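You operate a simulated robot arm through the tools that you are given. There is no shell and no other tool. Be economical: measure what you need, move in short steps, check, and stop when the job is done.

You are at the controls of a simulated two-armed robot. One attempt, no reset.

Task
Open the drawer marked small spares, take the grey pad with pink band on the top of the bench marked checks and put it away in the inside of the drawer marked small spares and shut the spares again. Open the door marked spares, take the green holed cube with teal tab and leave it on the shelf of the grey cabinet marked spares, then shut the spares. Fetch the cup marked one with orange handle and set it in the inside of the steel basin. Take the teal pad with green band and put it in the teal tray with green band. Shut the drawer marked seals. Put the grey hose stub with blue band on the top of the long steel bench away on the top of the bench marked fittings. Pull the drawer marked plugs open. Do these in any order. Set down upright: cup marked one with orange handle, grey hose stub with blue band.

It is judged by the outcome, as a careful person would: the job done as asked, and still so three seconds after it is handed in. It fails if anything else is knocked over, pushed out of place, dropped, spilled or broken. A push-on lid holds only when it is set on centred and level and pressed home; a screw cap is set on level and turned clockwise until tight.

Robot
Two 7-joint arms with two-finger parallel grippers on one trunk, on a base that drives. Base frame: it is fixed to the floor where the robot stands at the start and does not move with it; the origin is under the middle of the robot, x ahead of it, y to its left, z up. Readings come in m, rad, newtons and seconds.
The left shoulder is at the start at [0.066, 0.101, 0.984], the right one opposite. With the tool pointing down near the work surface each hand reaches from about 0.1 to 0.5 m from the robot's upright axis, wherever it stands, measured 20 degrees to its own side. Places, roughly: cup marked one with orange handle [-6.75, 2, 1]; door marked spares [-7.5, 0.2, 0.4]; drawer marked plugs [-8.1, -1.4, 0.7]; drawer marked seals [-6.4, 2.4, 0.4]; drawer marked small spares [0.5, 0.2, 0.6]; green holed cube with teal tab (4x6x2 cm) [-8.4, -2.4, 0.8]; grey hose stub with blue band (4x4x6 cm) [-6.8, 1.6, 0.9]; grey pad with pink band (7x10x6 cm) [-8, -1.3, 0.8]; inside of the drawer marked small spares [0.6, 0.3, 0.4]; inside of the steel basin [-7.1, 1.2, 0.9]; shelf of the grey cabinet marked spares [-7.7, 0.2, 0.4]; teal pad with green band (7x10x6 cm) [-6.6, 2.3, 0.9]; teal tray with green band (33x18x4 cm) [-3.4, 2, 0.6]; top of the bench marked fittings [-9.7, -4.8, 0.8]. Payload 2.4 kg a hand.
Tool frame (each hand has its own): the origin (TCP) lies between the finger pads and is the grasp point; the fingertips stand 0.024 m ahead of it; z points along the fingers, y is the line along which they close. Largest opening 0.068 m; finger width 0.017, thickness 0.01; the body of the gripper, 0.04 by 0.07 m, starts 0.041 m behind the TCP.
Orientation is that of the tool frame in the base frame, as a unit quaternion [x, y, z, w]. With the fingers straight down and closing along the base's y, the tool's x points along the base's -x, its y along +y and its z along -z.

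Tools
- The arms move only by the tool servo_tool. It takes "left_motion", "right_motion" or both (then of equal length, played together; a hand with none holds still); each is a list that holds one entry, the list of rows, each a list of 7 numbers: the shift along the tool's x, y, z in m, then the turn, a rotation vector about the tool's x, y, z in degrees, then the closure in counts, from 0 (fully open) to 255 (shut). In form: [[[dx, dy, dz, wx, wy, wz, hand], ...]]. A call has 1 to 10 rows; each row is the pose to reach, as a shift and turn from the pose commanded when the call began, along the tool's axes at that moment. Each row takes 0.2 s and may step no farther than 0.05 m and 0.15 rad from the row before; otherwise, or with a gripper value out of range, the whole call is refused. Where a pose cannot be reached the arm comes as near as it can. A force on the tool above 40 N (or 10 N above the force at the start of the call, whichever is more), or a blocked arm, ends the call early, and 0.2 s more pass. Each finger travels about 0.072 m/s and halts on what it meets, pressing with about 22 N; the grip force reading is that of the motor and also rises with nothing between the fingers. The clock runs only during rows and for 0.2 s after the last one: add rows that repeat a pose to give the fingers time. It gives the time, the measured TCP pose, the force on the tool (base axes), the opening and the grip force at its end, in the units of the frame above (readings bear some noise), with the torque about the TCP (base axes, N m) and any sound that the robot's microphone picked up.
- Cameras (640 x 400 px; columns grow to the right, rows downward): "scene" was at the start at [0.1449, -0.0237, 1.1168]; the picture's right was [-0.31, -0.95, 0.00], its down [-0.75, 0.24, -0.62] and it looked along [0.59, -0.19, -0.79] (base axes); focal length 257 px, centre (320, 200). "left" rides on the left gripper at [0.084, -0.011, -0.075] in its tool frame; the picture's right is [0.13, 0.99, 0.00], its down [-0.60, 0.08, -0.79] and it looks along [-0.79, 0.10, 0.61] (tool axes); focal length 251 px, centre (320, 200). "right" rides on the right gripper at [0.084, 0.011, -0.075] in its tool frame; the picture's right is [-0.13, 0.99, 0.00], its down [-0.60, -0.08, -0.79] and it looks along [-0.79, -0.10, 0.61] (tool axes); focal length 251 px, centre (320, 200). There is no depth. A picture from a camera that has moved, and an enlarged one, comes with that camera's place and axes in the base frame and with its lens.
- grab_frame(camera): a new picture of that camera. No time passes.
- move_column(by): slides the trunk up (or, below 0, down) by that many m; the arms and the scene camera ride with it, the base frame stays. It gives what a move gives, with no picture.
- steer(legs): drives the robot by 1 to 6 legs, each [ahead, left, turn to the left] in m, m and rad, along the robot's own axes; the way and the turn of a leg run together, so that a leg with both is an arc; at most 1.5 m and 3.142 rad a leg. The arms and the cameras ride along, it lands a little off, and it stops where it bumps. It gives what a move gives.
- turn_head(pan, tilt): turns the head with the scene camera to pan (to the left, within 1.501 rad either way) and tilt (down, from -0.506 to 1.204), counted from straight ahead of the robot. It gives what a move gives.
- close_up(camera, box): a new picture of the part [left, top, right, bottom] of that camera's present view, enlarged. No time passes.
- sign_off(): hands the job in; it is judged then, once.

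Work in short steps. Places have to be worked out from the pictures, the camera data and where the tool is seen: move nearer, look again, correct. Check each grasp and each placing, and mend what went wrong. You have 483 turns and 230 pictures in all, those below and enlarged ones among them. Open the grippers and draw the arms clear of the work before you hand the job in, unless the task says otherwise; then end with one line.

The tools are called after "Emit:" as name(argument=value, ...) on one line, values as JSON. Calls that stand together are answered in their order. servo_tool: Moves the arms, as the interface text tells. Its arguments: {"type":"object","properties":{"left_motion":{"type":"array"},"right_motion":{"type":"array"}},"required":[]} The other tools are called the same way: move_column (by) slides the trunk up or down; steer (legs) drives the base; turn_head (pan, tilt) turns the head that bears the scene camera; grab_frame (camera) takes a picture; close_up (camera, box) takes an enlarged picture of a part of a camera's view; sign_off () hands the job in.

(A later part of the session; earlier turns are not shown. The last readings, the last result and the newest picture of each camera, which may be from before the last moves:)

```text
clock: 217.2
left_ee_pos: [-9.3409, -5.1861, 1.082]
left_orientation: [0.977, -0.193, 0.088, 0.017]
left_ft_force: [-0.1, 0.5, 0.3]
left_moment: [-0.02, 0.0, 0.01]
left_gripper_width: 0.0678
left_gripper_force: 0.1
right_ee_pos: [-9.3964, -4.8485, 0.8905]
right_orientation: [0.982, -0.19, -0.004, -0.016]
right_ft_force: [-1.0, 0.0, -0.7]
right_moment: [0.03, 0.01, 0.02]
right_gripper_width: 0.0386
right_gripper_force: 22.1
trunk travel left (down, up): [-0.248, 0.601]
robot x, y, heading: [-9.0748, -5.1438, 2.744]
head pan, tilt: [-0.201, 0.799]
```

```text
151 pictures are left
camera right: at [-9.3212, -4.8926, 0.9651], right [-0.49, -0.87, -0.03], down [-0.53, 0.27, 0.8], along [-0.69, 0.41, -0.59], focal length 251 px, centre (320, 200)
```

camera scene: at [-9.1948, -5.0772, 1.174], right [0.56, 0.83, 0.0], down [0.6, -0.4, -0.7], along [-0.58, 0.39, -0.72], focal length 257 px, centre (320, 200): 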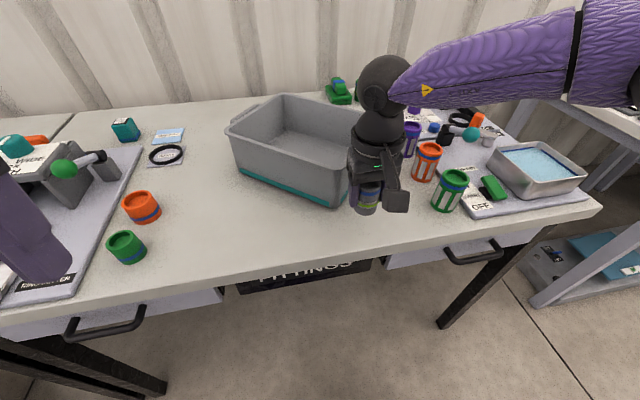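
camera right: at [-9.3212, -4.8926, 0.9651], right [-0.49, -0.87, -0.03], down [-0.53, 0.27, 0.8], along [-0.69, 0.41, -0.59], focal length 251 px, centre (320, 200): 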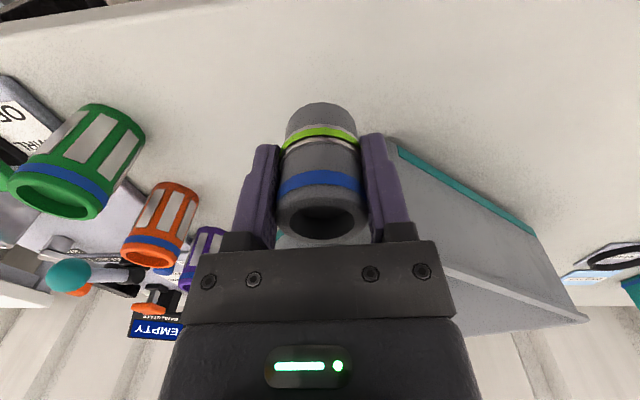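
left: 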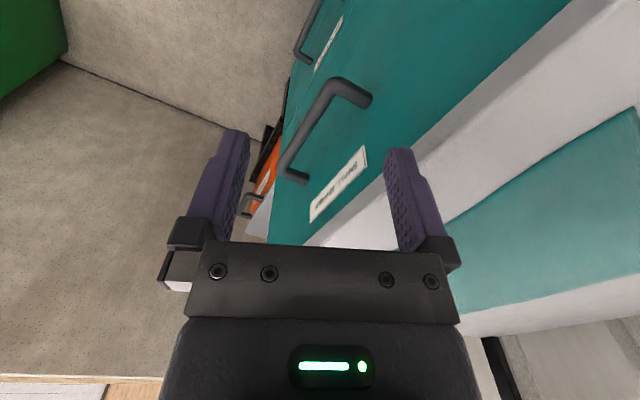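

Slight shift right/back from the bin, then lower to contact.

Emit:
servo_tool(right_motion=[[[0.01, -0.015, 0.01, 0, 0, 0, 255], [0.01, -0.015, 0.03, 0, 0, 0, 255], [0.01, -0.015, 0.036, 0, 0, 0, 255], [0.01, -0.015, 0.04, 0, 0, 0, 255], [0.01, -0.015, 0.044, 0, 0, 0, 255], [0.01, -0.015, 0.048, 0, 0, 0, 255]]])

```text
clock: 218.6
left_ee_pos: [-9.3403, -5.1868, 1.0806]
left_orientation: [0.977, -0.192, 0.088, 0.017]
left_ft_force: [-0.2, 0.4, 0.3]
left_moment: [0.0, 0.03, 0.02]
left_gripper_width: 0.0681
left_gripper_force: 0.1
right_ee_pos: [-9.3817, -4.8364, 0.8429]
right_orientation: [0.982, -0.189, -0.004, -0.016]
right_ft_force: [-0.1, -0.1, -0.4]
right_moment: [-0.01, -0.02, -0.01]
right_gripper_width: 0.0386
right_gripper_force: 21.3
trunk travel left (down, up): [-0.248, 0.601]
robot x, y, heading: [-9.0713, -5.1433, 2.753]
head pan, tilt: [-0.201, 0.799]
```

No contact yet at 0.843; continue in small steps.

Emit:
servo_tool(right_motion=[[[0, 0, 0.003, 0, 0, 0, 255], [0, 0, 0.006, 0, 0, 0, 255], [0, 0, 0.009, 0, 0, 0, 255]]])

```text
clock: 219.4
left_ee_pos: [-9.3392, -5.1878, 1.0806]
left_orientation: [0.977, -0.193, 0.087, 0.016]
left_ft_force: [0.1, 0.2, 0.0]
left_moment: [0.03, 0.0, 0.03]
left_gripper_width: 0.0678
left_gripper_force: 0.1
right_ee_pos: [-9.3814, -4.8379, 0.8356]
right_orientation: [0.982, -0.19, -0.007, -0.017]
right_ft_force: [1.1, 2.2, 32.8]
right_moment: [-0.38, 0.38, 0.04]
right_gripper_width: 0.0386
right_gripper_force: 22.1
trunk travel left (down, up): [-0.248, 0.601]
robot x, y, heading: [-9.0703, -5.1467, 2.754]
head pan, tilt: [-0.201, 0.799]
```

Firm contact (33 N). Ease up 3 mm and release.

Emit:
servo_tool(right_motion=[[[0, 0, -0.003, 0, 0, 0, 255], [0, 0, -0.003, 0, 0, 0, 140], [0, 0, -0.003, 0, 0, 0, 60], [0, 0, -0.003, 0, 0, 0, 60], [0, 0, -0.003, 0, 0, 0, 60]]])

Emit:
grab_frame(camera="right")

```text
clock: 220.6
left_ee_pos: [-9.3414, -5.1858, 1.0801]
left_orientation: [0.977, -0.193, 0.088, 0.017]
left_ft_force: [0.0, -0.9, 0.6]
left_moment: [-0.02, -0.01, -0.01]
left_gripper_width: 0.0682
left_gripper_force: 0.0
right_ee_pos: [-9.3807, -4.8365, 0.8365]
right_orientation: [0.982, -0.189, -0.005, -0.016]
right_ft_force: [0.2, -0.4, 0.1]
right_moment: [0.01, 0.01, 0.01]
right_gripper_width: 0.0522
right_gripper_force: 0.0
trunk travel left (down, up): [-0.248, 0.601]
robot x, y, heading: [-9.0739, -5.1443, 2.751]
head pan, tilt: [-0.201, 0.799]
```

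```text
150 pictures are left
camera right: at [-9.3064, -4.8807, 0.9111], right [-0.49, -0.87, -0.03], down [-0.53, 0.27, 0.8], along [-0.69, 0.41, -0.59], focal length 251 px, centre (320, 200)
```

right: 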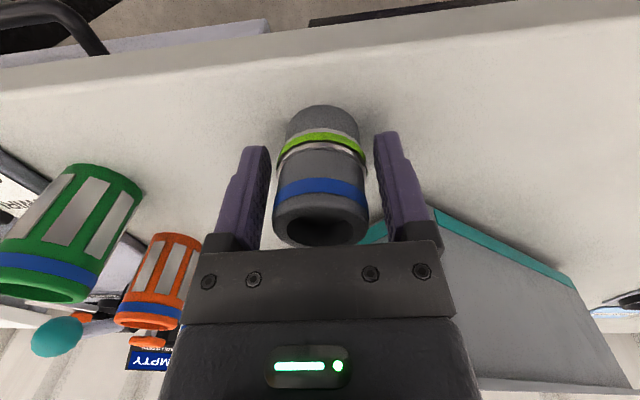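

Stub stands freely. Raise straight up, then back away and check.

Emit:
move_column(by=0.25)

Emit:
steer(legs=[[-0.4, 0, 0]])

Emit:
grab_frame(camera="scene")

```text
clock: 223.2
left_ee_pos: [-9.3417, -5.1859, 1.3312]
left_orientation: [0.977, -0.193, 0.088, 0.017]
left_ft_force: [0.0, -0.5, 0.6]
left_moment: [0.01, -0.03, 0.04]
left_gripper_width: 0.068
left_gripper_force: 0.1
right_ee_pos: [-9.381, -4.8366, 1.0896]
right_orientation: [0.982, -0.189, -0.009, -0.016]
right_ft_force: [-0.4, -0.1, -0.5]
right_moment: [0.02, 0.02, -0.01]
right_gripper_width: 0.0522
right_gripper_force: 0.0
trunk travel left (down, up): [-0.498, 0.351]
robot x, y, heading: [-9.0726, -5.1433, 2.753]
head pan, tilt: [-0.201, 0.799]
```

```text
clock: 225.7
left_ee_pos: [-8.9674, -5.3392, 1.3307]
left_orientation: [0.977, -0.192, 0.087, 0.017]
left_ft_force: [-1.5, -0.1, 0.0]
left_moment: [-0.01, -0.04, 0.01]
left_gripper_width: 0.0683
left_gripper_force: 0.1
right_ee_pos: [-9.0075, -4.9906, 1.09]
right_orientation: [0.982, -0.189, -0.008, -0.016]
right_ft_force: [-0.1, 0.0, -0.1]
right_moment: [-0.01, 0.02, 0.0]
right_gripper_width: 0.0519
right_gripper_force: 0.1
trunk travel left (down, up): [-0.498, 0.351]
robot x, y, heading: [-8.6997, -5.2973, 2.753]
head pan, tilt: [-0.201, 0.799]
```

```text
149 pictures are left
camera scene: at [-8.7845, -5.2453, 1.4261], right [0.55, 0.83, 0.0], down [0.6, -0.4, -0.7], along [-0.58, 0.39, -0.72], focal length 257 px, centre (320, 200)
```

scene: 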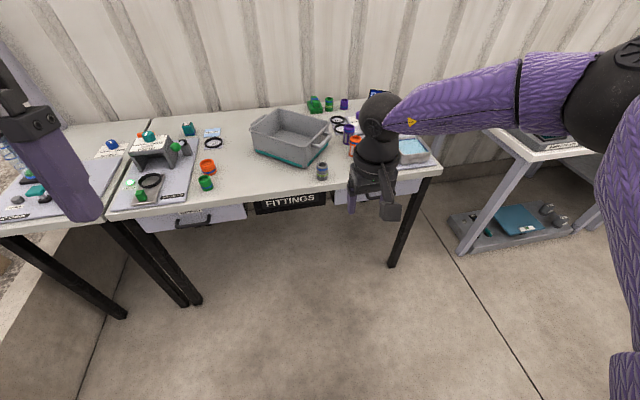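

Stub is upright on FITTINGS. Next, go right along the benches towards the cube at (-8.4,-2.4), keeping in the lane.

Emit:
steer(legs=[[0.1, -1.35, 0], [0, -1.35, 0]])

Emit:
turn_head(pan=0.0, tilt=0.6)

Emit:
grab_frame(camera="scene")

```text
clock: 238.8
left_ee_pos: [-8.0163, -2.8128, 1.331]
left_orientation: [0.977, -0.196, 0.087, 0.018]
left_ft_force: [-0.3, -0.4, 0.2]
left_moment: [-0.02, 0.02, -0.01]
left_gripper_width: 0.0677
left_gripper_force: 0.0
right_ee_pos: [-8.0538, -2.4626, 1.0884]
right_orientation: [0.981, -0.191, -0.008, -0.016]
right_ft_force: [-0.5, 0.0, 0.5]
right_moment: [0.0, -0.01, -0.01]
right_gripper_width: 0.0521
right_gripper_force: 0.1
trunk travel left (down, up): [-0.498, 0.351]
robot x, y, heading: [-7.7457, -2.7731, 2.748]
head pan, tilt: [-0.201, 0.799]
```

```text
clock: 239.6
left_ee_pos: [-8.015, -2.8121, 1.3318]
left_orientation: [0.977, -0.195, 0.087, 0.017]
left_ft_force: [-1.2, 0.4, 0.5]
left_moment: [0.0, 0.0, -0.01]
left_gripper_width: 0.068
left_gripper_force: 0.1
right_ee_pos: [-8.0547, -2.4621, 1.0906]
right_orientation: [0.981, -0.191, -0.008, -0.016]
right_ft_force: [0.0, 0.2, 0.0]
right_moment: [0.0, 0.0, -0.01]
right_gripper_width: 0.0522
right_gripper_force: 0.0
trunk travel left (down, up): [-0.498, 0.351]
robot x, y, heading: [-7.747, -2.7689, 2.749]
head pan, tilt: [0.0, 0.6]
```

```text
148 pictures are left
camera scene: at [-7.8478, -2.7305, 1.4429], right [0.38, 0.92, 0.0], down [0.52, -0.22, -0.82], along [-0.76, 0.32, -0.57], focal length 257 px, centre (320, 200)
```

scene: 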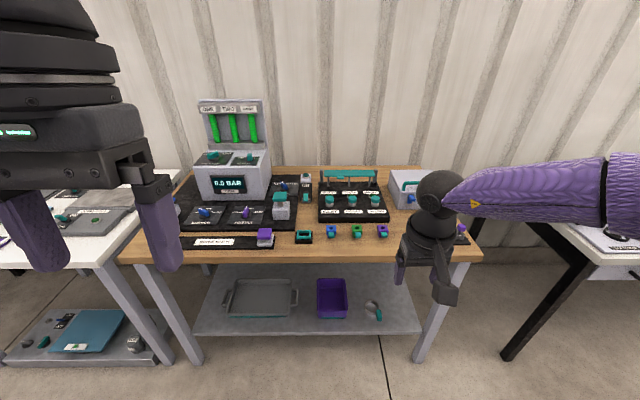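

Emit:
close_up(camera="scene", box=[240, 160, 420, 260])

Emit:
turn_head(pan=-0.4, tilt=0.6)

Emit:
grab_frame(camera="scene")

```text
3.56 times, centred on (330, 210) of scene
camera zoom: at [-7.8478, -2.7305, 1.4429], right [0.38, 0.92, 0.0], down [0.52, -0.22, -0.82], along [-0.76, 0.32, -0.57], focal length 915 px, centre (284, 164)
```

zoom: 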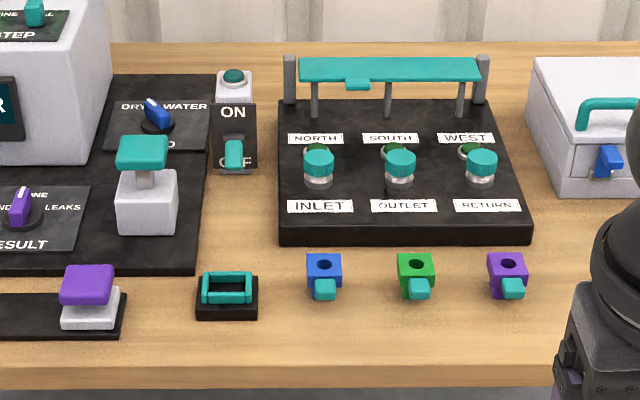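

```text
clock: 240.4
left_ee_pos: [-8.0163, -2.8129, 1.3306]
left_orientation: [0.977, -0.195, 0.088, 0.018]
left_ft_force: [0.5, -0.7, 1.1]
left_moment: [0.0, -0.02, 0.0]
left_gripper_width: 0.0681
left_gripper_force: 0.0
right_ee_pos: [-8.0557, -2.4626, 1.0903]
right_orientation: [0.981, -0.191, -0.009, -0.016]
right_ft_force: [0.5, 0.6, -0.9]
right_moment: [-0.03, 0.01, -0.02]
right_gripper_width: 0.0519
right_gripper_force: 0.0
trunk travel left (down, up): [-0.498, 0.351]
robot x, y, heading: [-7.7486, -2.7717, 2.751]
head pan, tilt: [-0.4, 0.6]
```

```text
146 pictures are left
camera scene: at [-7.8283, -2.7015, 1.443], right [0.71, 0.7, 0.0], down [0.4, -0.4, -0.82], along [-0.58, 0.59, -0.57], focal length 257 px, centre (320, 200)
```

scene: 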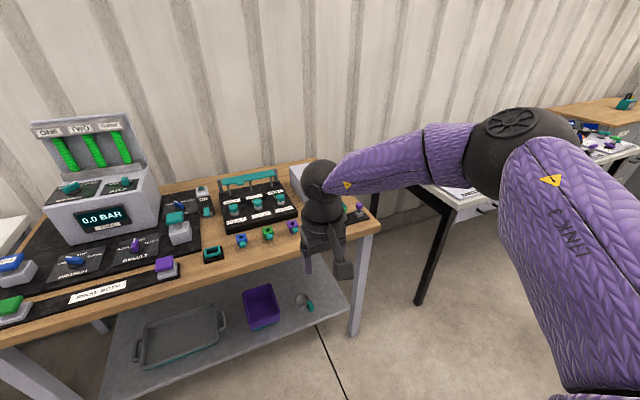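

The green holed cube with teal tab is the middle one. I'll grasp it with the right hand pitched forward ~40° (useful for the shelf later). Pitch the hand now.

Emit:
servo_tool(right_motion=[[[0, 0, 0, 0, -8, 0, 40], [0, 0, 0, 0, -16, 0, 40], [0, 0, 0, 0, -24, 0, 40], [0, 0, 0, 0, -32, 0, 40], [0, 0, 0, 0, -40, 0, 40]]])

Emit:
turn_head(pan=-0.1, tilt=0.75)

Emit:
steer(legs=[[0.15, 0.13, 0]])

Emit:
grab_frame(camera="scene")

```text
clock: 241.6
left_ee_pos: [-8.0161, -2.8117, 1.3297]
left_orientation: [0.977, -0.195, 0.088, 0.017]
left_ft_force: [0.2, -0.2, 0.1]
left_moment: [0.01, -0.03, -0.03]
left_gripper_width: 0.0677
left_gripper_force: 0.1
right_ee_pos: [-8.0544, -2.4628, 1.0908]
right_orientation: [0.919, -0.174, -0.343, -0.08]
right_ft_force: [-0.7, -0.5, 0.3]
right_moment: [-0.01, -0.04, 0.0]
right_gripper_width: 0.0575
right_gripper_force: 0.1
trunk travel left (down, up): [-0.498, 0.351]
robot x, y, heading: [-7.7448, -2.7722, 2.748]
head pan, tilt: [-0.4, 0.6]
```

```text
clock: 242.4
left_ee_pos: [-8.0162, -2.8121, 1.3302]
left_orientation: [0.977, -0.195, 0.087, 0.017]
left_ft_force: [-0.4, 0.9, -0.1]
left_moment: [0.02, -0.01, 0.0]
left_gripper_width: 0.0678
left_gripper_force: 0.0
right_ee_pos: [-8.054, -2.4638, 1.0917]
right_orientation: [0.919, -0.173, -0.344, -0.081]
right_ft_force: [0.0, 0.5, 0.4]
right_moment: [0.01, 0.03, -0.01]
right_gripper_width: 0.0571
right_gripper_force: 0.0
trunk travel left (down, up): [-0.498, 0.351]
robot x, y, heading: [-7.748, -2.7715, 2.746]
head pan, tilt: [-0.099, 0.75]
```

```text
clock: 244.0
left_ee_pos: [-8.2045, -2.8731, 1.3305]
left_orientation: [0.977, -0.195, 0.088, 0.017]
left_ft_force: [-0.6, -0.6, 0.2]
left_moment: [-0.02, -0.02, -0.01]
left_gripper_width: 0.0678
left_gripper_force: 0.0
right_ee_pos: [-8.2417, -2.5239, 1.0904]
right_orientation: [0.919, -0.173, -0.345, -0.08]
right_ft_force: [0.2, 0.8, 0.2]
right_moment: [0.03, -0.02, -0.03]
right_gripper_width: 0.0574
right_gripper_force: 0.0
trunk travel left (down, up): [-0.498, 0.351]
robot x, y, heading: [-7.9371, -2.8321, 2.746]
head pan, tilt: [-0.099, 0.75]
```

```text
145 pictures are left
camera scene: at [-8.0276, -2.7861, 1.43], right [0.47, 0.88, 0.0], down [0.6, -0.32, -0.73], along [-0.64, 0.35, -0.68], focal length 257 px, centre (320, 200)
```

scene: 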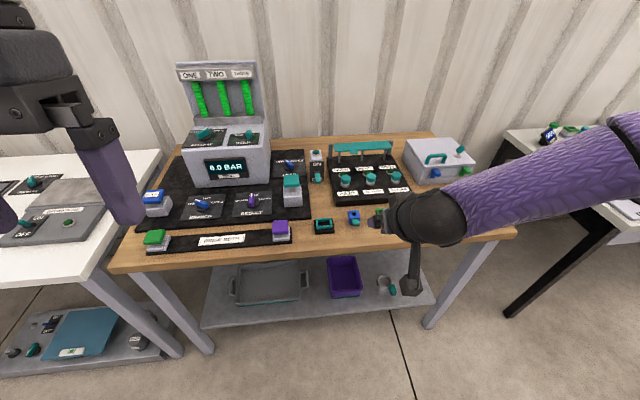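

The hand is near the cube line; look through the right camera.

Emit:
grab_frame(camera="right")

Emit:
close_up(camera="scene", box=[290, 150, 470, 270])

```text
144 pictures are left
camera right: at [-8.1412, -2.5763, 1.0913], right [-0.46, -0.88, 0.06], down [0.08, 0.02, 1.0], along [-0.88, 0.47, 0.06], focal length 251 px, centre (320, 200)
```

right: 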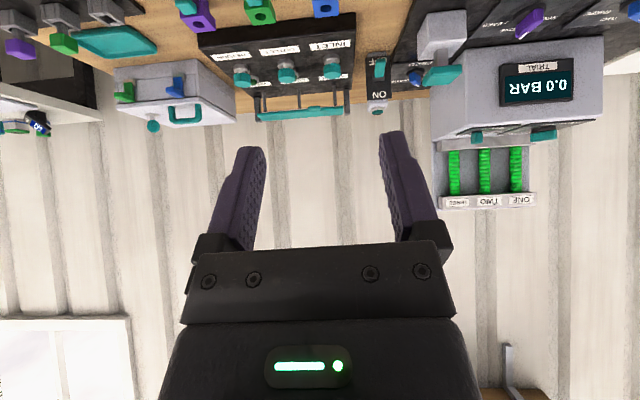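

```text
3.33 times, centred on (380, 210) of scene
camera zoom: at [-8.0276, -2.7861, 1.43], right [0.47, 0.88, 0.0], down [0.6, -0.32, -0.73], along [-0.64, 0.35, -0.68], focal length 858 px, centre (120, 167)
```

zoom: 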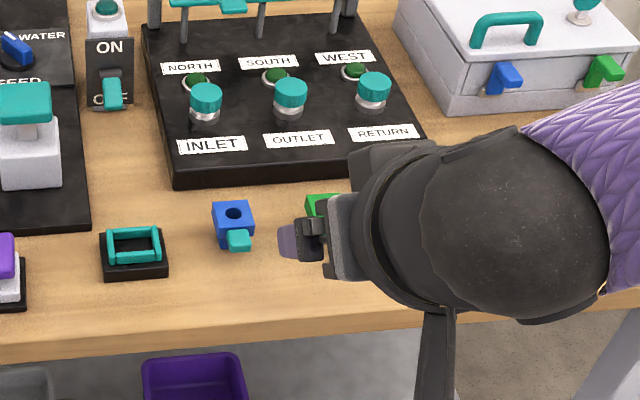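

Cube triangulates to (-8.445,-2.337), centre z≈0.828. Drive to a pre-grasp 10 cm back along the fingers and lower the trunk.

Emit:
steer(legs=[[0.19, -0.09, 0]])

Emit:
move_column(by=-0.165)

Emit:
grab_frame(camera="right")

```text
clock: 245.7
left_ee_pos: [-8.3436, -2.7169, 1.3307]
left_orientation: [0.977, -0.194, 0.088, 0.017]
left_ft_force: [-0.3, -0.2, 0.5]
left_moment: [0.02, -0.02, -0.04]
left_gripper_width: 0.0679
left_gripper_force: 0.1
right_ee_pos: [-8.3832, -2.3681, 1.0893]
right_orientation: [0.919, -0.174, -0.344, -0.08]
right_ft_force: [-0.9, 0.0, -0.4]
right_moment: [-0.02, 0.02, -0.02]
right_gripper_width: 0.0574
right_gripper_force: 0.0
trunk travel left (down, up): [-0.498, 0.351]
robot x, y, heading: [-8.071, -2.6771, 2.746]
head pan, tilt: [-0.099, 0.75]
```

```text
clock: 247.5
left_ee_pos: [-8.3416, -2.7177, 1.1659]
left_orientation: [0.977, -0.195, 0.088, 0.017]
left_ft_force: [-0.2, -0.3, 0.5]
left_moment: [0.01, 0.0, 0.03]
left_gripper_width: 0.0679
left_gripper_force: 0.0
right_ee_pos: [-8.3809, -2.368, 0.926]
right_orientation: [0.919, -0.174, -0.343, -0.081]
right_ft_force: [-0.9, 0.1, 0.5]
right_moment: [-0.01, -0.01, -0.04]
right_gripper_width: 0.0572
right_gripper_force: 0.1
trunk travel left (down, up): [-0.333, 0.516]
robot x, y, heading: [-8.0766, -2.6759, 2.746]
head pan, tilt: [-0.099, 0.75]
```

```text
142 pictures are left
camera right: at [-8.2799, -2.4209, 0.9266], right [-0.46, -0.88, 0.06], down [0.08, 0.02, 1.0], along [-0.88, 0.47, 0.07], focal length 251 px, centre (320, 200)
```

right: 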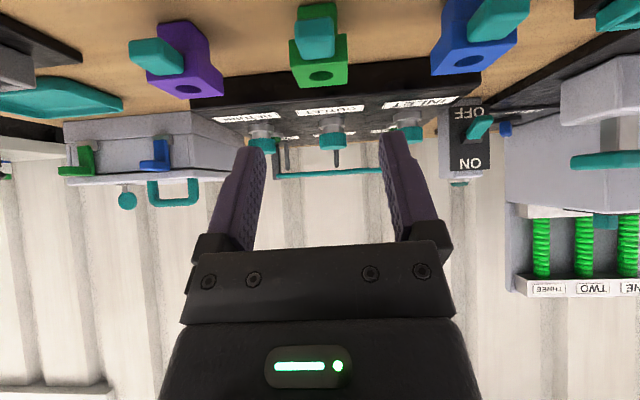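

Aligned laterally. Advance along the fingers ~0.1 m.

Emit:
servo_tool(right_motion=[[[0.002, 0, 0.03, 0, 0, 0, 40], [0.004, 0, 0.06, 0, 0, 0, 40], [0.006, 0, 0.08, 0, 0, 0, 40], [0.006, 0, 0.095, 0, 0, 0, 40]]])

Emit:
grab_frame(camera="right")

```text
clock: 248.5
left_ee_pos: [-8.3433, -2.7181, 1.1649]
left_orientation: [0.977, -0.194, 0.086, 0.018]
left_ft_force: [0.0, -0.1, 0.5]
left_moment: [0.01, -0.01, 0.01]
left_gripper_width: 0.0679
left_gripper_force: 0.1
right_ee_pos: [-8.4236, -2.3376, 0.864]
right_orientation: [0.92, -0.173, -0.343, -0.08]
right_ft_force: [0.1, -0.1, -0.4]
right_moment: [-0.01, 0.01, 0.01]
right_gripper_width: 0.0571
right_gripper_force: 0.1
right hand out of reach, approached as far as the arm can: row 3, 4
trunk travel left (down, up): [-0.333, 0.516]
robot x, y, heading: [-8.076, -2.6749, 2.749]
head pan, tilt: [-0.099, 0.75]
```

```text
141 pictures are left
camera right: at [-8.3218, -2.3902, 0.8657], right [-0.46, -0.89, 0.06], down [0.08, 0.02, 1.0], along [-0.88, 0.46, 0.06], focal length 251 px, centre (320, 200)
```

right: 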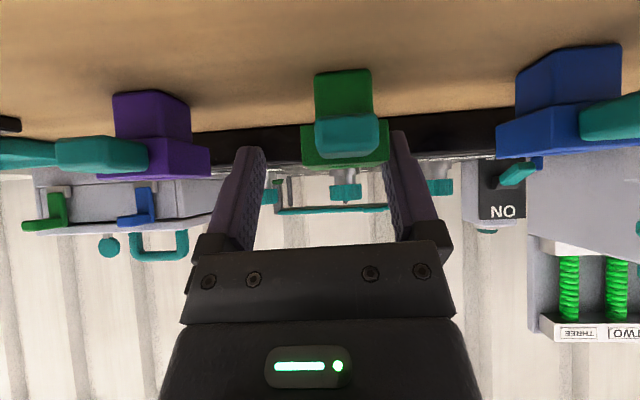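

Arm reach ended; cube is ~1 cm to the left and 2 cm ahead. Use base and column for the rest.

Emit:
steer(legs=[[0.018, 0.01, 0]])

Emit:
move_column(by=-0.02)

Emit:
grab_frame(camera="right")

```text
clock: 249.3
left_ee_pos: [-8.3628, -2.7203, 1.1637]
left_orientation: [0.977, -0.194, 0.088, 0.018]
left_ft_force: [-0.1, 0.2, -0.5]
left_moment: [0.0, -0.03, -0.03]
left_gripper_width: 0.0681
left_gripper_force: 0.1
right_ee_pos: [-8.4446, -2.3405, 0.8641]
right_orientation: [0.92, -0.173, -0.344, -0.08]
right_ft_force: [0.1, -0.7, 0.7]
right_moment: [-0.01, 0.0, -0.02]
right_gripper_width: 0.0574
right_gripper_force: 0.2
trunk travel left (down, up): [-0.333, 0.516]
robot x, y, heading: [-8.0964, -2.6824, 2.747]
head pan, tilt: [-0.099, 0.75]
```

```text
clock: 250.0
left_ee_pos: [-8.3626, -2.7194, 1.1454]
left_orientation: [0.977, -0.193, 0.087, 0.017]
left_ft_force: [0.5, 0.4, -0.2]
left_moment: [-0.03, -0.03, -0.01]
left_gripper_width: 0.0682
left_gripper_force: 0.0
right_ee_pos: [-8.4435, -2.3408, 0.8439]
right_orientation: [0.919, -0.174, -0.344, -0.081]
right_ft_force: [0.7, 0.2, 0.7]
right_moment: [0.01, -0.05, 0.02]
right_gripper_width: 0.0575
right_gripper_force: 0.1
trunk travel left (down, up): [-0.313, 0.536]
robot x, y, heading: [-8.0956, -2.6769, 2.751]
head pan, tilt: [-0.099, 0.75]
```

```text
140 pictures are left
camera right: at [-8.3424, -2.3926, 0.8457], right [-0.46, -0.89, 0.06], down [0.08, 0.02, 1.0], along [-0.88, 0.46, 0.06], focal length 251 px, centre (320, 200)
```

right: 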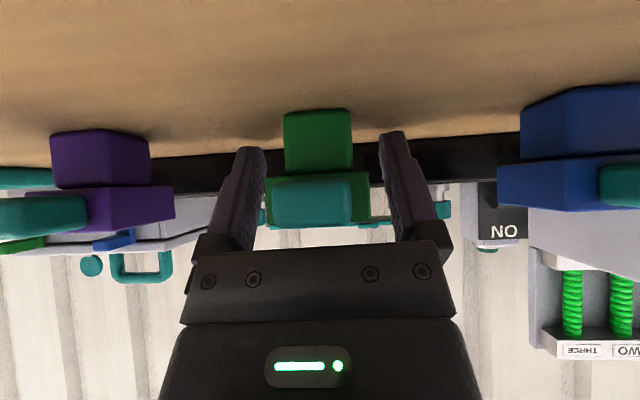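

Cube is between the fingers. Close.

Emit:
servo_tool(right_motion=[[[0, 0, 0, 0, 0, 0, 140], [0, 0, 0, 0, 0, 0, 255], [0, 0, 0, 0, 0, 0, 255], [0, 0, 0, 0, 0, 0, 255]]])

Emit:
move_column(by=0.05)

Emit:
grab_frame(camera="right")

```text
clock: 251.0
left_ee_pos: [-8.3625, -2.7201, 1.1455]
left_orientation: [0.977, -0.195, 0.087, 0.017]
left_ft_force: [-0.3, -0.5, 0.3]
left_moment: [0.01, -0.01, 0.01]
left_gripper_width: 0.0679
left_gripper_force: 0.1
right_ee_pos: [-8.4446, -2.3414, 0.8447]
right_orientation: [0.919, -0.174, -0.344, -0.08]
right_ft_force: [0.3, 0.2, 0.3]
right_moment: [0.02, 0.01, 0.0]
right_gripper_width: 0.0332
right_gripper_force: 21.8
trunk travel left (down, up): [-0.313, 0.536]
robot x, y, heading: [-8.0973, -2.6778, 2.752]
head pan, tilt: [-0.099, 0.75]
```

```text
clock: 251.9
left_ee_pos: [-8.3639, -2.7206, 1.1946]
left_orientation: [0.977, -0.193, 0.088, 0.017]
left_ft_force: [-0.2, -0.2, -0.2]
left_moment: [-0.02, 0.0, -0.01]
left_gripper_width: 0.068
left_gripper_force: 0.1
right_ee_pos: [-8.4426, -2.3402, 0.8993]
right_orientation: [0.918, -0.173, -0.348, -0.08]
right_ft_force: [-0.9, 0.2, -1.1]
right_moment: [0.01, 0.02, -0.02]
right_gripper_width: 0.0327
right_gripper_force: 22.7
trunk travel left (down, up): [-0.363, 0.486]
robot x, y, heading: [-8.0982, -2.6803, 2.749]
head pan, tilt: [-0.099, 0.75]
```

```text
139 pictures are left
camera right: at [-8.3418, -2.3921, 0.9002], right [-0.46, -0.89, 0.06], down [0.09, 0.02, 1.0], along [-0.88, 0.46, 0.07], focal length 251 px, centre (320, 200)
```

right: 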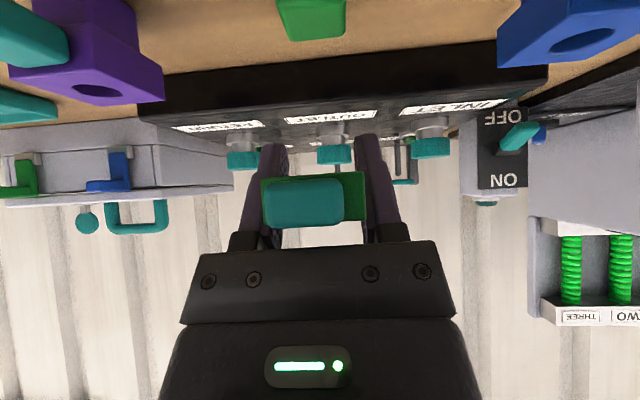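

Lifted, yet something green remains on the bench. Check with the scene camera.

Emit:
close_up(camera="scene", box=[280, 160, 460, 280])

```text
3.33 times, centred on (370, 220) of scene
camera zoom: at [-8.202, -2.6264, 1.2942], right [0.47, 0.88, 0.0], down [0.6, -0.32, -0.73], along [-0.64, 0.34, -0.68], focal length 858 px, centre (153, 133)
```

zoom: 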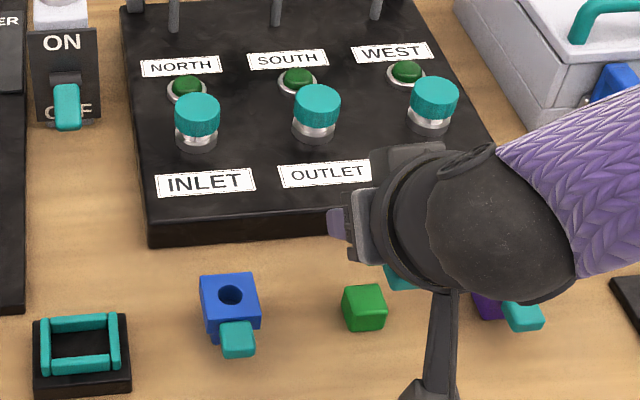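

The cube sat on a small fixed-looking stand; it's in the gripper. Raise, back off and go right to the spares cabinet.

Emit:
move_column(by=0.15)

Emit:
steer(legs=[[-0.4, 0, 0], [0, -1.4, 0], [0, -1.35, 0]])

Emit:
turn_head(pan=0.15, tilt=0.7)

Emit:
grab_frame(camera="scene")

```text
clock: 253.7
left_ee_pos: [-8.3633, -2.7202, 1.3454]
left_orientation: [0.977, -0.194, 0.088, 0.018]
left_ft_force: [-0.4, -0.5, -0.1]
left_moment: [-0.02, -0.02, -0.01]
left_gripper_width: 0.068
left_gripper_force: 0.0
right_ee_pos: [-8.4421, -2.3402, 1.0726]
right_orientation: [0.908, -0.171, -0.372, -0.084]
right_ft_force: [0.4, 0.4, 0.4]
right_moment: [-0.01, -0.01, 0.0]
right_gripper_width: 0.0329
right_gripper_force: 21.8
trunk travel left (down, up): [-0.513, 0.336]
robot x, y, heading: [-8.0949, -2.6763, 2.748]
head pan, tilt: [-0.099, 0.75]
```

```text
clock: 269.4
left_ee_pos: [-6.8701, -0.2887, 1.3457]
left_orientation: [0.976, -0.2, 0.087, 0.017]
left_ft_force: [-0.1, 0.2, 0.2]
left_moment: [-0.01, -0.02, 0.0]
left_gripper_width: 0.0681
left_gripper_force: 0.1
right_ee_pos: [-6.9448, 0.0938, 1.0722]
right_orientation: [0.907, -0.177, -0.371, -0.086]
right_ft_force: [0.5, 1.1, -0.8]
right_moment: [0.02, 0.04, -0.02]
right_gripper_width: 0.0327
right_gripper_force: 21.8
trunk travel left (down, up): [-0.513, 0.336]
robot x, y, heading: [-6.6011, -0.2496, 2.738]
head pan, tilt: [-0.099, 0.75]
```

```text
clock: 270.2
left_ee_pos: [-6.87, -0.2875, 1.3457]
left_orientation: [0.976, -0.2, 0.086, 0.017]
left_ft_force: [0.3, 0.7, 0.2]
left_moment: [-0.02, 0.01, -0.01]
left_gripper_width: 0.068
left_gripper_force: 0.1
right_ee_pos: [-6.9451, 0.0939, 1.072]
right_orientation: [0.908, -0.177, -0.371, -0.086]
right_ft_force: [-0.2, -0.1, -1.1]
right_moment: [0.0, 0.02, 0.0]
right_gripper_width: 0.0328
right_gripper_force: 22.0
trunk travel left (down, up): [-0.513, 0.336]
robot x, y, heading: [-6.5995, -0.2486, 2.737]
head pan, tilt: [0.15, 0.7]
```

```text
137 pictures are left
camera scene: at [-6.7008, -0.2217, 1.4494], right [0.25, 0.97, 0.0], down [0.62, -0.16, -0.76], along [-0.74, 0.19, -0.64], focal length 257 px, centre (320, 200)
```

scene: 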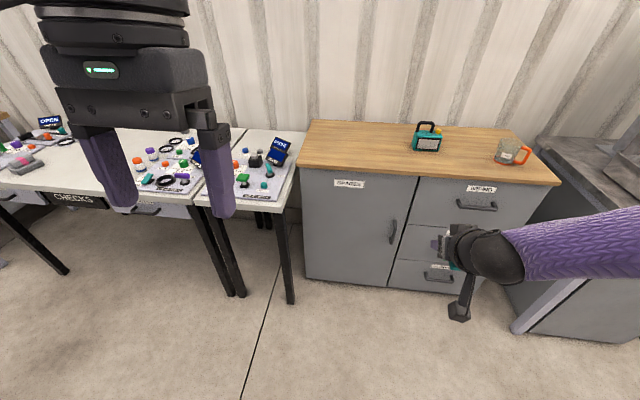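

SPARES door has a vertical bar handle on its right side (hinge left). Pitch the left hand to point forward and zoom on the door for measuring.

Emit:
servo_tool(left_motion=[[[0, 0, 0, 0, -8.5, 0, 0], [0, 0, 0, 0, -17, 0, 0], [0, 0, 0, 0, -25.5, 0, 0], [0, 0, 0, 0, -34, 0, 0], [0, 0, 0, 0, -42.5, 0, 0], [0, 0, 0, 0, -51, 0, 0], [0, 0, 0, 0, -59.5, 0, 0], [0, 0, 0, 0, -68, 0, 0], [0, 0, 0, 0, -76.5, 0, 0], [0, 0, 0, 0, -85, 0, 0]]])

Emit:
close_up(camera="scene", box=[290, 150, 490, 310])

```text
clock: 272.4
left_ee_pos: [-6.9001, -0.2508, 1.4239]
left_orientation: [0.778, -0.16, -0.595, -0.122]
left_ft_force: [-1.4, 1.3, 0.3]
left_moment: [0.01, 0.01, 0.03]
left_gripper_width: 0.0679
left_gripper_force: 0.0
left hand out of reach, approached as far as the arm can: row 7, 8, 9, 10
right_ee_pos: [-6.9455, 0.0938, 1.0733]
right_orientation: [0.908, -0.177, -0.371, -0.086]
right_ft_force: [-0.3, -1.0, -0.4]
right_moment: [-0.04, 0.0, 0.03]
right_gripper_width: 0.0329
right_gripper_force: 21.4
trunk travel left (down, up): [-0.513, 0.336]
robot x, y, heading: [-6.5997, -0.2506, 2.74]
head pan, tilt: [0.15, 0.7]
```

```text
2.50 times, centred on (390, 230) of scene
camera zoom: at [-6.7008, -0.2213, 1.4494], right [0.25, 0.97, 0.0], down [0.62, -0.16, -0.76], along [-0.74, 0.19, -0.64], focal length 644 px, centre (145, 125)
```

zoom: 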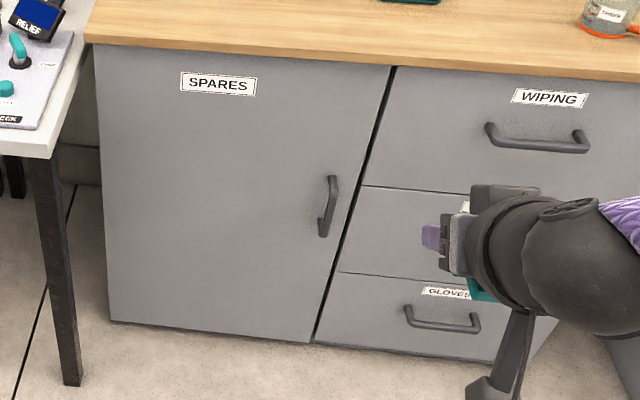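

Door plane n≈-6.985, handle ≈(-7.41,0.317,0.57), hinge ≈(-7.62,-0.07). Retract the right hand along its axis, and reduce left pitch to ~45°; then lower the trunk.

Emit:
servo_tool(left_motion=[[[0, 0, 0, 0, 8, 0, 0], [0, 0, 0, 0, 16, 0, 0], [0, 0, 0, 0, 24, 0, 0], [0, 0, 0, 0, 30, 0, 0], [0, 0, 0, 0, 30, 0, 0]]], right_motion=[[[0, 0, -0.045, 0, 0, 0, 255], [0, 0, -0.09, 0, 0, 0, 255], [0, 0, -0.135, 0, 0, 0, 255], [0, 0, -0.18, 0, 0, 0, 255], [0, 0, -0.21, 0, 0, 0, 255]]])

Emit:
move_column(by=-0.4)

```text
clock: 273.6
left_ee_pos: [-6.8981, -0.253, 1.4239]
left_orientation: [0.906, -0.185, -0.373, -0.076]
left_ft_force: [0.1, -0.7, -0.8]
left_moment: [0.04, 0.01, 0.0]
left_gripper_width: 0.0681
left_gripper_force: 0.0
right_ee_pos: [-6.8327, 0.0437, 1.229]
right_orientation: [0.908, -0.177, -0.37, -0.086]
right_ft_force: [0.5, 0.7, -0.7]
right_moment: [-0.01, 0.04, 0.0]
right_gripper_width: 0.0327
right_gripper_force: 22.1
right hand out of reach, approached as far as the arm can: row 4, 5
trunk travel left (down, up): [-0.513, 0.336]
robot x, y, heading: [-6.6012, -0.25, 2.736]
head pan, tilt: [0.15, 0.7]
```

```text
clock: 277.4
left_ee_pos: [-6.8998, -0.2543, 1.0243]
left_orientation: [0.906, -0.185, -0.374, -0.077]
left_ft_force: [-0.5, -0.7, -0.3]
left_moment: [-0.02, 0.02, -0.02]
left_gripper_width: 0.068
left_gripper_force: 0.0
right_ee_pos: [-6.8638, 0.0592, 0.7596]
right_orientation: [0.945, -0.184, -0.264, -0.064]
right_ft_force: [0.3, 0.5, -0.4]
right_moment: [0.03, -0.04, -0.02]
right_gripper_width: 0.0332
right_gripper_force: 22.8
trunk travel left (down, up): [-0.113, 0.736]
robot x, y, heading: [-6.6004, -0.2479, 2.735]
head pan, tilt: [0.15, 0.7]
```

Now lower the left hand ~0.35 and forward 0.1.

Emit:
servo_tool(left_motion=[[[0.02, 0, 0.041, 0, 0, 0, 0], [0.04, 0, 0.083, 0, 0, 0, 0], [0.061, 0, 0.125, 0, 0, 0, 0], [0.081, 0, 0.167, 0, 0, 0, 0], [0.101, 0, 0.208, 0, 0, 0, 0], [0.121, 0, 0.25, 0, 0, 0, 0], [0.141, 0, 0.291, 0, 0, 0, 0], [0.162, 0, 0.333, 0, 0, 0, 0]]])

Emit:
turn_head(pan=-0.1, tilt=0.6)

Emit:
grab_frame(camera="scene")

```text
clock: 279.2
left_ee_pos: [-7.0084, -0.207, 0.675]
left_orientation: [0.906, -0.186, -0.372, -0.077]
left_ft_force: [-0.4, 0.0, 0.3]
left_moment: [0.0, 0.0, 0.02]
left_gripper_width: 0.068
left_gripper_force: 0.0
left hand out of reach, approached as far as the arm can: row 3, 4, 5, 6, 7
right_ee_pos: [-6.8652, 0.059, 0.7592]
right_orientation: [0.945, -0.183, -0.264, -0.064]
right_ft_force: [-0.4, 0.0, 0.6]
right_moment: [0.01, -0.02, -0.03]
right_gripper_width: 0.0326
right_gripper_force: 22.0
trunk travel left (down, up): [-0.113, 0.736]
robot x, y, heading: [-6.6023, -0.2492, 2.742]
head pan, tilt: [0.15, 0.7]
```

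```text
clock: 280.0
left_ee_pos: [-7.0082, -0.2071, 0.6759]
left_orientation: [0.906, -0.185, -0.373, -0.077]
left_ft_force: [0.4, -0.3, 0.8]
left_moment: [0.02, -0.02, 0.03]
left_gripper_width: 0.0683
left_gripper_force: 0.1
right_ee_pos: [-6.8649, 0.06, 0.7594]
right_orientation: [0.945, -0.184, -0.264, -0.064]
right_ft_force: [-0.2, -0.2, -0.3]
right_moment: [-0.01, 0.04, 0.01]
right_gripper_width: 0.0327
right_gripper_force: 21.6
trunk travel left (down, up): [-0.113, 0.736]
robot x, y, heading: [-6.6027, -0.2512, 2.743]
head pan, tilt: [-0.099, 0.6]
```

```text
135 pictures are left
camera scene: at [-6.7687, -0.1694, 1.0525], right [0.48, 0.88, 0.0], down [0.5, -0.27, -0.82], along [-0.72, 0.4, -0.57], focal length 257 px, centre (320, 200)
```

scene: 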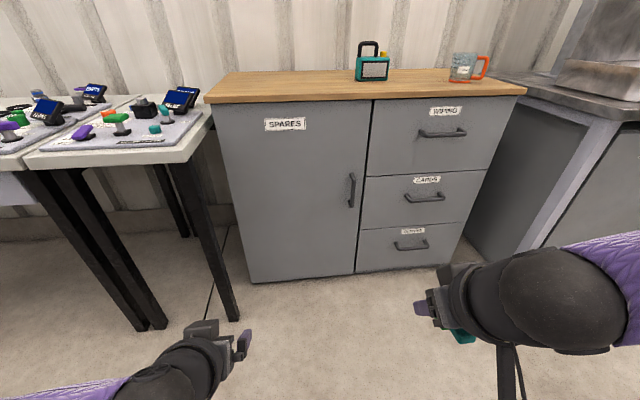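

Handle re-estimated ≈(-7.45,0.35,0.51). Drive right 0.34 and ahead 0.4, lower the trunk 0.1 and look again.

Emit:
steer(legs=[[0.4, -0.34, 0]])

Emit:
move_column(by=-0.1)

Emit:
grab_frame(camera="scene")

Emit:
grab_frame(camera="left")

```text
clock: 283.0
left_ee_pos: [-7.2419, 0.2596, 0.6751]
left_orientation: [0.907, -0.18, -0.374, -0.075]
left_ft_force: [0.1, 0.9, 0.1]
left_moment: [0.02, -0.03, 0.0]
left_gripper_width: 0.0682
left_gripper_force: 0.0
right_ee_pos: [-7.1023, 0.5251, 0.7588]
right_orientation: [0.946, -0.178, -0.265, -0.062]
right_ft_force: [-0.4, -0.4, -0.1]
right_moment: [0.0, 0.02, 0.02]
right_gripper_width: 0.0327
right_gripper_force: 21.6
trunk travel left (down, up): [-0.113, 0.736]
robot x, y, heading: [-6.8343, 0.2177, 2.745]
head pan, tilt: [-0.099, 0.6]
```

```text
clock: 284.3
left_ee_pos: [-7.2418, 0.2591, 0.5757]
left_orientation: [0.907, -0.18, -0.374, -0.075]
left_ft_force: [-0.8, -0.2, 0.1]
left_moment: [0.01, 0.04, 0.0]
left_gripper_width: 0.068
left_gripper_force: 0.1
right_ee_pos: [-7.1109, 0.5303, 0.6278]
right_orientation: [0.959, -0.18, -0.212, -0.051]
right_ft_force: [0.0, -0.1, -1.2]
right_moment: [0.0, -0.01, 0.03]
right_gripper_width: 0.0331
right_gripper_force: 21.9
trunk travel left (down, up): [-0.013, 0.836]
robot x, y, heading: [-6.8367, 0.2191, 2.745]
head pan, tilt: [-0.099, 0.6]
```

```text
134 pictures are left
camera scene: at [-7.0363, 0.3116, 0.9482], right [0.47, 0.88, 0.0], down [0.5, -0.27, -0.82], along [-0.73, 0.39, -0.57], focal length 257 px, centre (320, 200)
```

scene: 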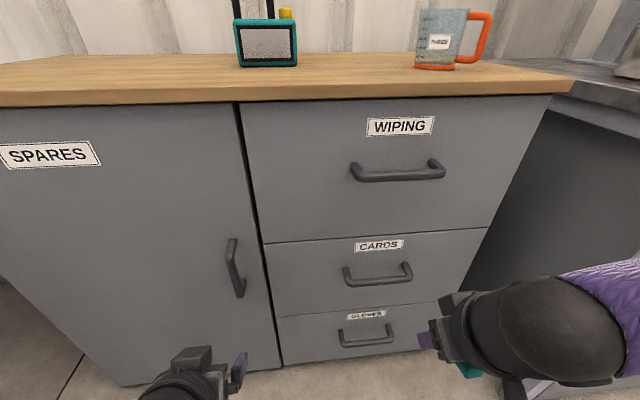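

```text
133 pictures are left
camera left: at [-7.1355, 0.2263, 0.5699], right [-0.3, -0.95, -0.09], down [0.09, -0.12, 0.99], along [-0.95, 0.28, 0.12], focal length 251 px, centre (320, 200)
```

left: 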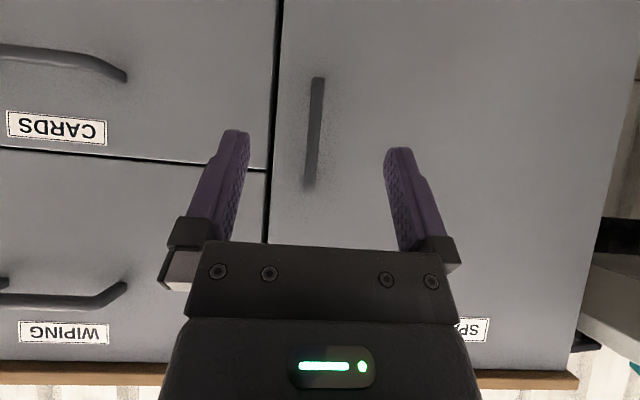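

Handle centre ≈(-7.418,0.326,0.535). Retract the right hand up/back to keep clear of the drawers, and lower the left hand 3 cm.

Emit:
servo_tool(left_motion=[[[0.01, 0, 0.01, 0, 0, 0, 0], [0.021, 0, 0.021, 0, 0, 0, 0], [0.021, 0, 0.021, 0, 0, 0, 0], [0.021, 0, 0.021, 0, 0, 0, 0]]], right_motion=[[[0.01, 0, -0.045, 0, 0, 0, 255], [0.02, 0, -0.09, 0, 0, 0, 255], [0.03, 0, -0.135, 0, 0, 0, 255], [0.043, 0, -0.18, 0, 0, 0, 255]]])

Emit:
steer(legs=[[0.13, 0, 0]])

Emit:
grab_frame(camera="left")

Emit:
grab_frame(camera="scene")

```text
clock: 285.5
left_ee_pos: [-7.2414, 0.2652, 0.5489]
left_orientation: [0.908, -0.181, -0.372, -0.073]
left_ft_force: [0.0, -0.6, 0.1]
left_moment: [0.02, 0.01, 0.01]
left_gripper_width: 0.0681
left_gripper_force: 0.1
left hand out of reach, approached as far as the arm can: row 2, 3, 4
right_ee_pos: [-7.025, 0.4951, 0.8096]
right_orientation: [0.958, -0.181, -0.217, -0.051]
right_ft_force: [-5.7, 2.5, 7.2]
right_moment: [-0.45, -1.14, -0.09]
right_gripper_width: 0.0327
right_gripper_force: 21.8
right hand out of reach, approached as far as the arm can: row 1, 2, 3, 4
trunk travel left (down, up): [-0.013, 0.836]
robot x, y, heading: [-6.8378, 0.221, 2.744]
head pan, tilt: [-0.099, 0.6]
stopped in row 4 (right hand): the force on the tool passed its limit at 46 N (the readings are from after the stop); the commanded pose is now the measured one
```

```text
clock: 286.8
left_ee_pos: [-7.3609, 0.3148, 0.5493]
left_orientation: [0.908, -0.181, -0.371, -0.073]
left_ft_force: [0.4, 0.4, 0.5]
left_moment: [0.02, 0.03, -0.03]
left_gripper_width: 0.0678
left_gripper_force: 0.1
right_ee_pos: [-7.1449, 0.546, 0.809]
right_orientation: [0.958, -0.182, -0.216, -0.052]
right_ft_force: [-14.5, 3.3, 8.7]
right_moment: [-0.56, -1.42, -0.45]
right_gripper_width: 0.0329
right_gripper_force: 21.8
trunk travel left (down, up): [-0.013, 0.836]
robot x, y, heading: [-6.9539, 0.2654, 2.745]
head pan, tilt: [-0.099, 0.6]
```

```text
132 pictures are left
camera left: at [-7.2549, 0.2832, 0.5451], right [-0.3, -0.95, -0.09], down [0.09, -0.12, 0.99], along [-0.95, 0.28, 0.12], focal length 251 px, centre (320, 200)
```

left: 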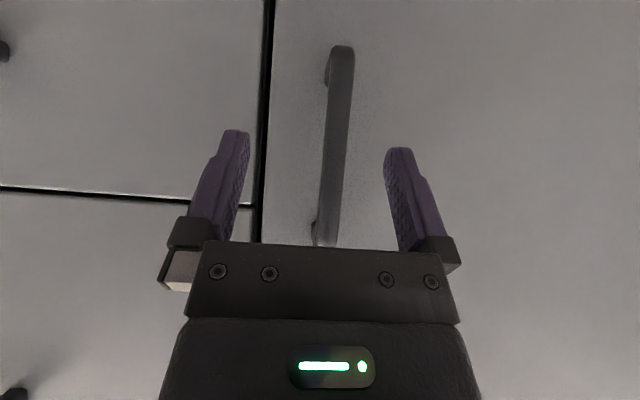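

```text
131 pictures are left
camera scene: at [-7.1562, 0.3622, 0.9482], right [0.48, 0.88, 0.0], down [0.5, -0.27, -0.82], along [-0.73, 0.39, -0.57], focal length 257 px, centre (320, 200)
```

scene: 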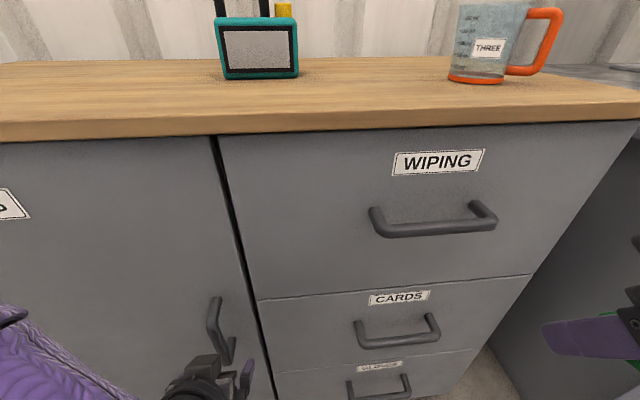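

Right hand is pressing against something (likely my own body); relieve it by 4 cm forward-down.

Emit:
servo_tool(right_motion=[[[0, 0, 0.02, 0, 0, 0, 255], [-0.01, 0, 0.03, 0, 0, 0, 255], [-0.02, 0, 0.03, 0, 0, 0, 255]]])

Emit:
grab_frame(camera="right")

```text
clock: 287.6
left_ee_pos: [-7.3613, 0.3157, 0.5496]
left_orientation: [0.907, -0.182, -0.372, -0.074]
left_ft_force: [-0.3, 0.3, -0.1]
left_moment: [-0.03, 0.03, 0.04]
left_gripper_width: 0.0681
left_gripper_force: 0.0
right_ee_pos: [-7.1724, 0.5588, 0.7906]
right_orientation: [0.958, -0.181, -0.217, -0.052]
right_ft_force: [-0.5, 0.3, 0.1]
right_moment: [0.0, -0.01, -0.02]
right_gripper_width: 0.033
right_gripper_force: 21.6
right hand out of reach, approached as far as the arm can: row 1, 2
trunk travel left (down, up): [-0.013, 0.836]
robot x, y, heading: [-6.9539, 0.268, 2.742]
head pan, tilt: [-0.099, 0.6]
```

```text
130 pictures are left
camera right: at [-7.0752, 0.5077, 0.8225], right [-0.48, -0.88, 0.04], down [-0.16, 0.13, 0.98], along [-0.86, 0.46, -0.21], focal length 251 px, centre (320, 200)
```

right: 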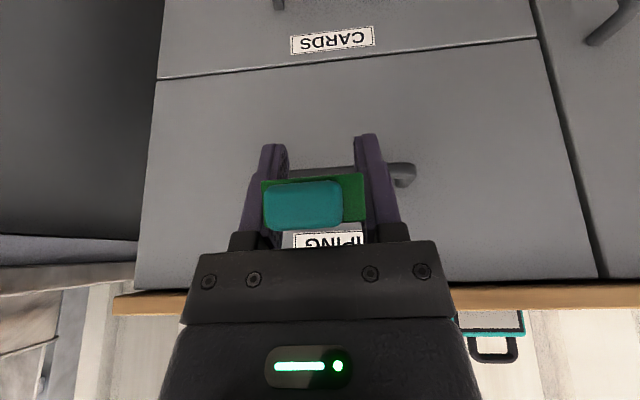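

Relieved. Drive ahead the last 5.5 cm so the bar is between the left fingers, then close.

Emit:
steer(legs=[[0.055, 0.005, 0]])

Emit:
grab_frame(camera="left")

```text
clock: 288.6
left_ee_pos: [-7.4109, 0.3305, 0.5482]
left_orientation: [0.909, -0.182, -0.368, -0.073]
left_ft_force: [3.5, -0.5, 3.9]
left_moment: [0.0, 0.09, 0.01]
left_gripper_width: 0.0679
left_gripper_force: 0.1
right_ee_pos: [-7.2246, 0.5741, 0.7907]
right_orientation: [0.958, -0.18, -0.217, -0.051]
right_ft_force: [-0.5, 0.3, -0.7]
right_moment: [-0.03, -0.02, 0.02]
right_gripper_width: 0.0327
right_gripper_force: 22.5
trunk travel left (down, up): [-0.013, 0.836]
robot x, y, heading: [-7.0086, 0.2841, 2.746]
head pan, tilt: [-0.099, 0.6]
stopped in leg 1: the force on the tool passed its limit at 55 N (the readings are from after the stop); the commanded pose is now the measured one
```

```text
129 pictures are left
camera left: at [-7.3042, 0.2985, 0.5454], right [-0.3, -0.95, -0.09], down [0.08, -0.12, 0.99], along [-0.95, 0.29, 0.11], focal length 251 px, centre (320, 200)
```

left: 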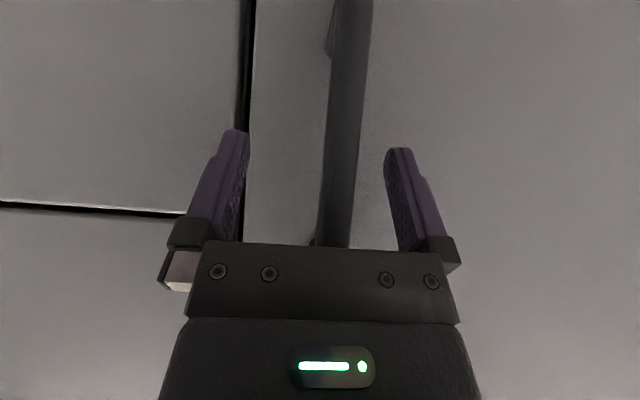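

Contact with the door/bar. Close the left grip.

Emit:
servo_tool(left_motion=[[[0, 0, 0, 0, 0, 0, 150], [0, 0, 0, 0, 0, 0, 255], [0, 0, 0, 0, 0, 0, 255], [0, 0, 0, 0, 0, 0, 255], [0, 0, 0, 0, 0, 0, 255]]])

Emit:
grab_frame(camera="left")

```text
clock: 289.6
left_ee_pos: [-7.4141, 0.3238, 0.5495]
left_orientation: [0.91, -0.175, -0.371, -0.067]
left_ft_force: [-6.0, -21.5, 11.1]
left_moment: [0.52, -0.09, 0.0]
left_gripper_width: 0.014
left_gripper_force: 22.2
right_ee_pos: [-7.2259, 0.5715, 0.7909]
right_orientation: [0.959, -0.179, -0.216, -0.051]
right_ft_force: [0.1, 0.2, -0.9]
right_moment: [0.02, -0.01, 0.0]
right_gripper_width: 0.0326
right_gripper_force: 22.3
trunk travel left (down, up): [-0.013, 0.836]
robot x, y, heading: [-7.0091, 0.2832, 2.756]
head pan, tilt: [-0.099, 0.6]
stopped in row 4 (left hand): the force on the tool passed its limit at 44 N (the readings are from after the stop); the commanded pose is now the measured one
```

```text
128 pictures are left
camera left: at [-7.3065, 0.2937, 0.5449], right [-0.28, -0.96, -0.08], down [0.09, -0.11, 0.99], along [-0.96, 0.27, 0.11], focal length 251 px, centre (320, 200)
```

left: 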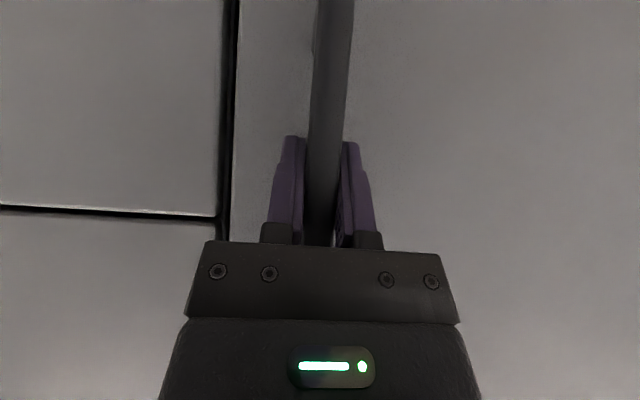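

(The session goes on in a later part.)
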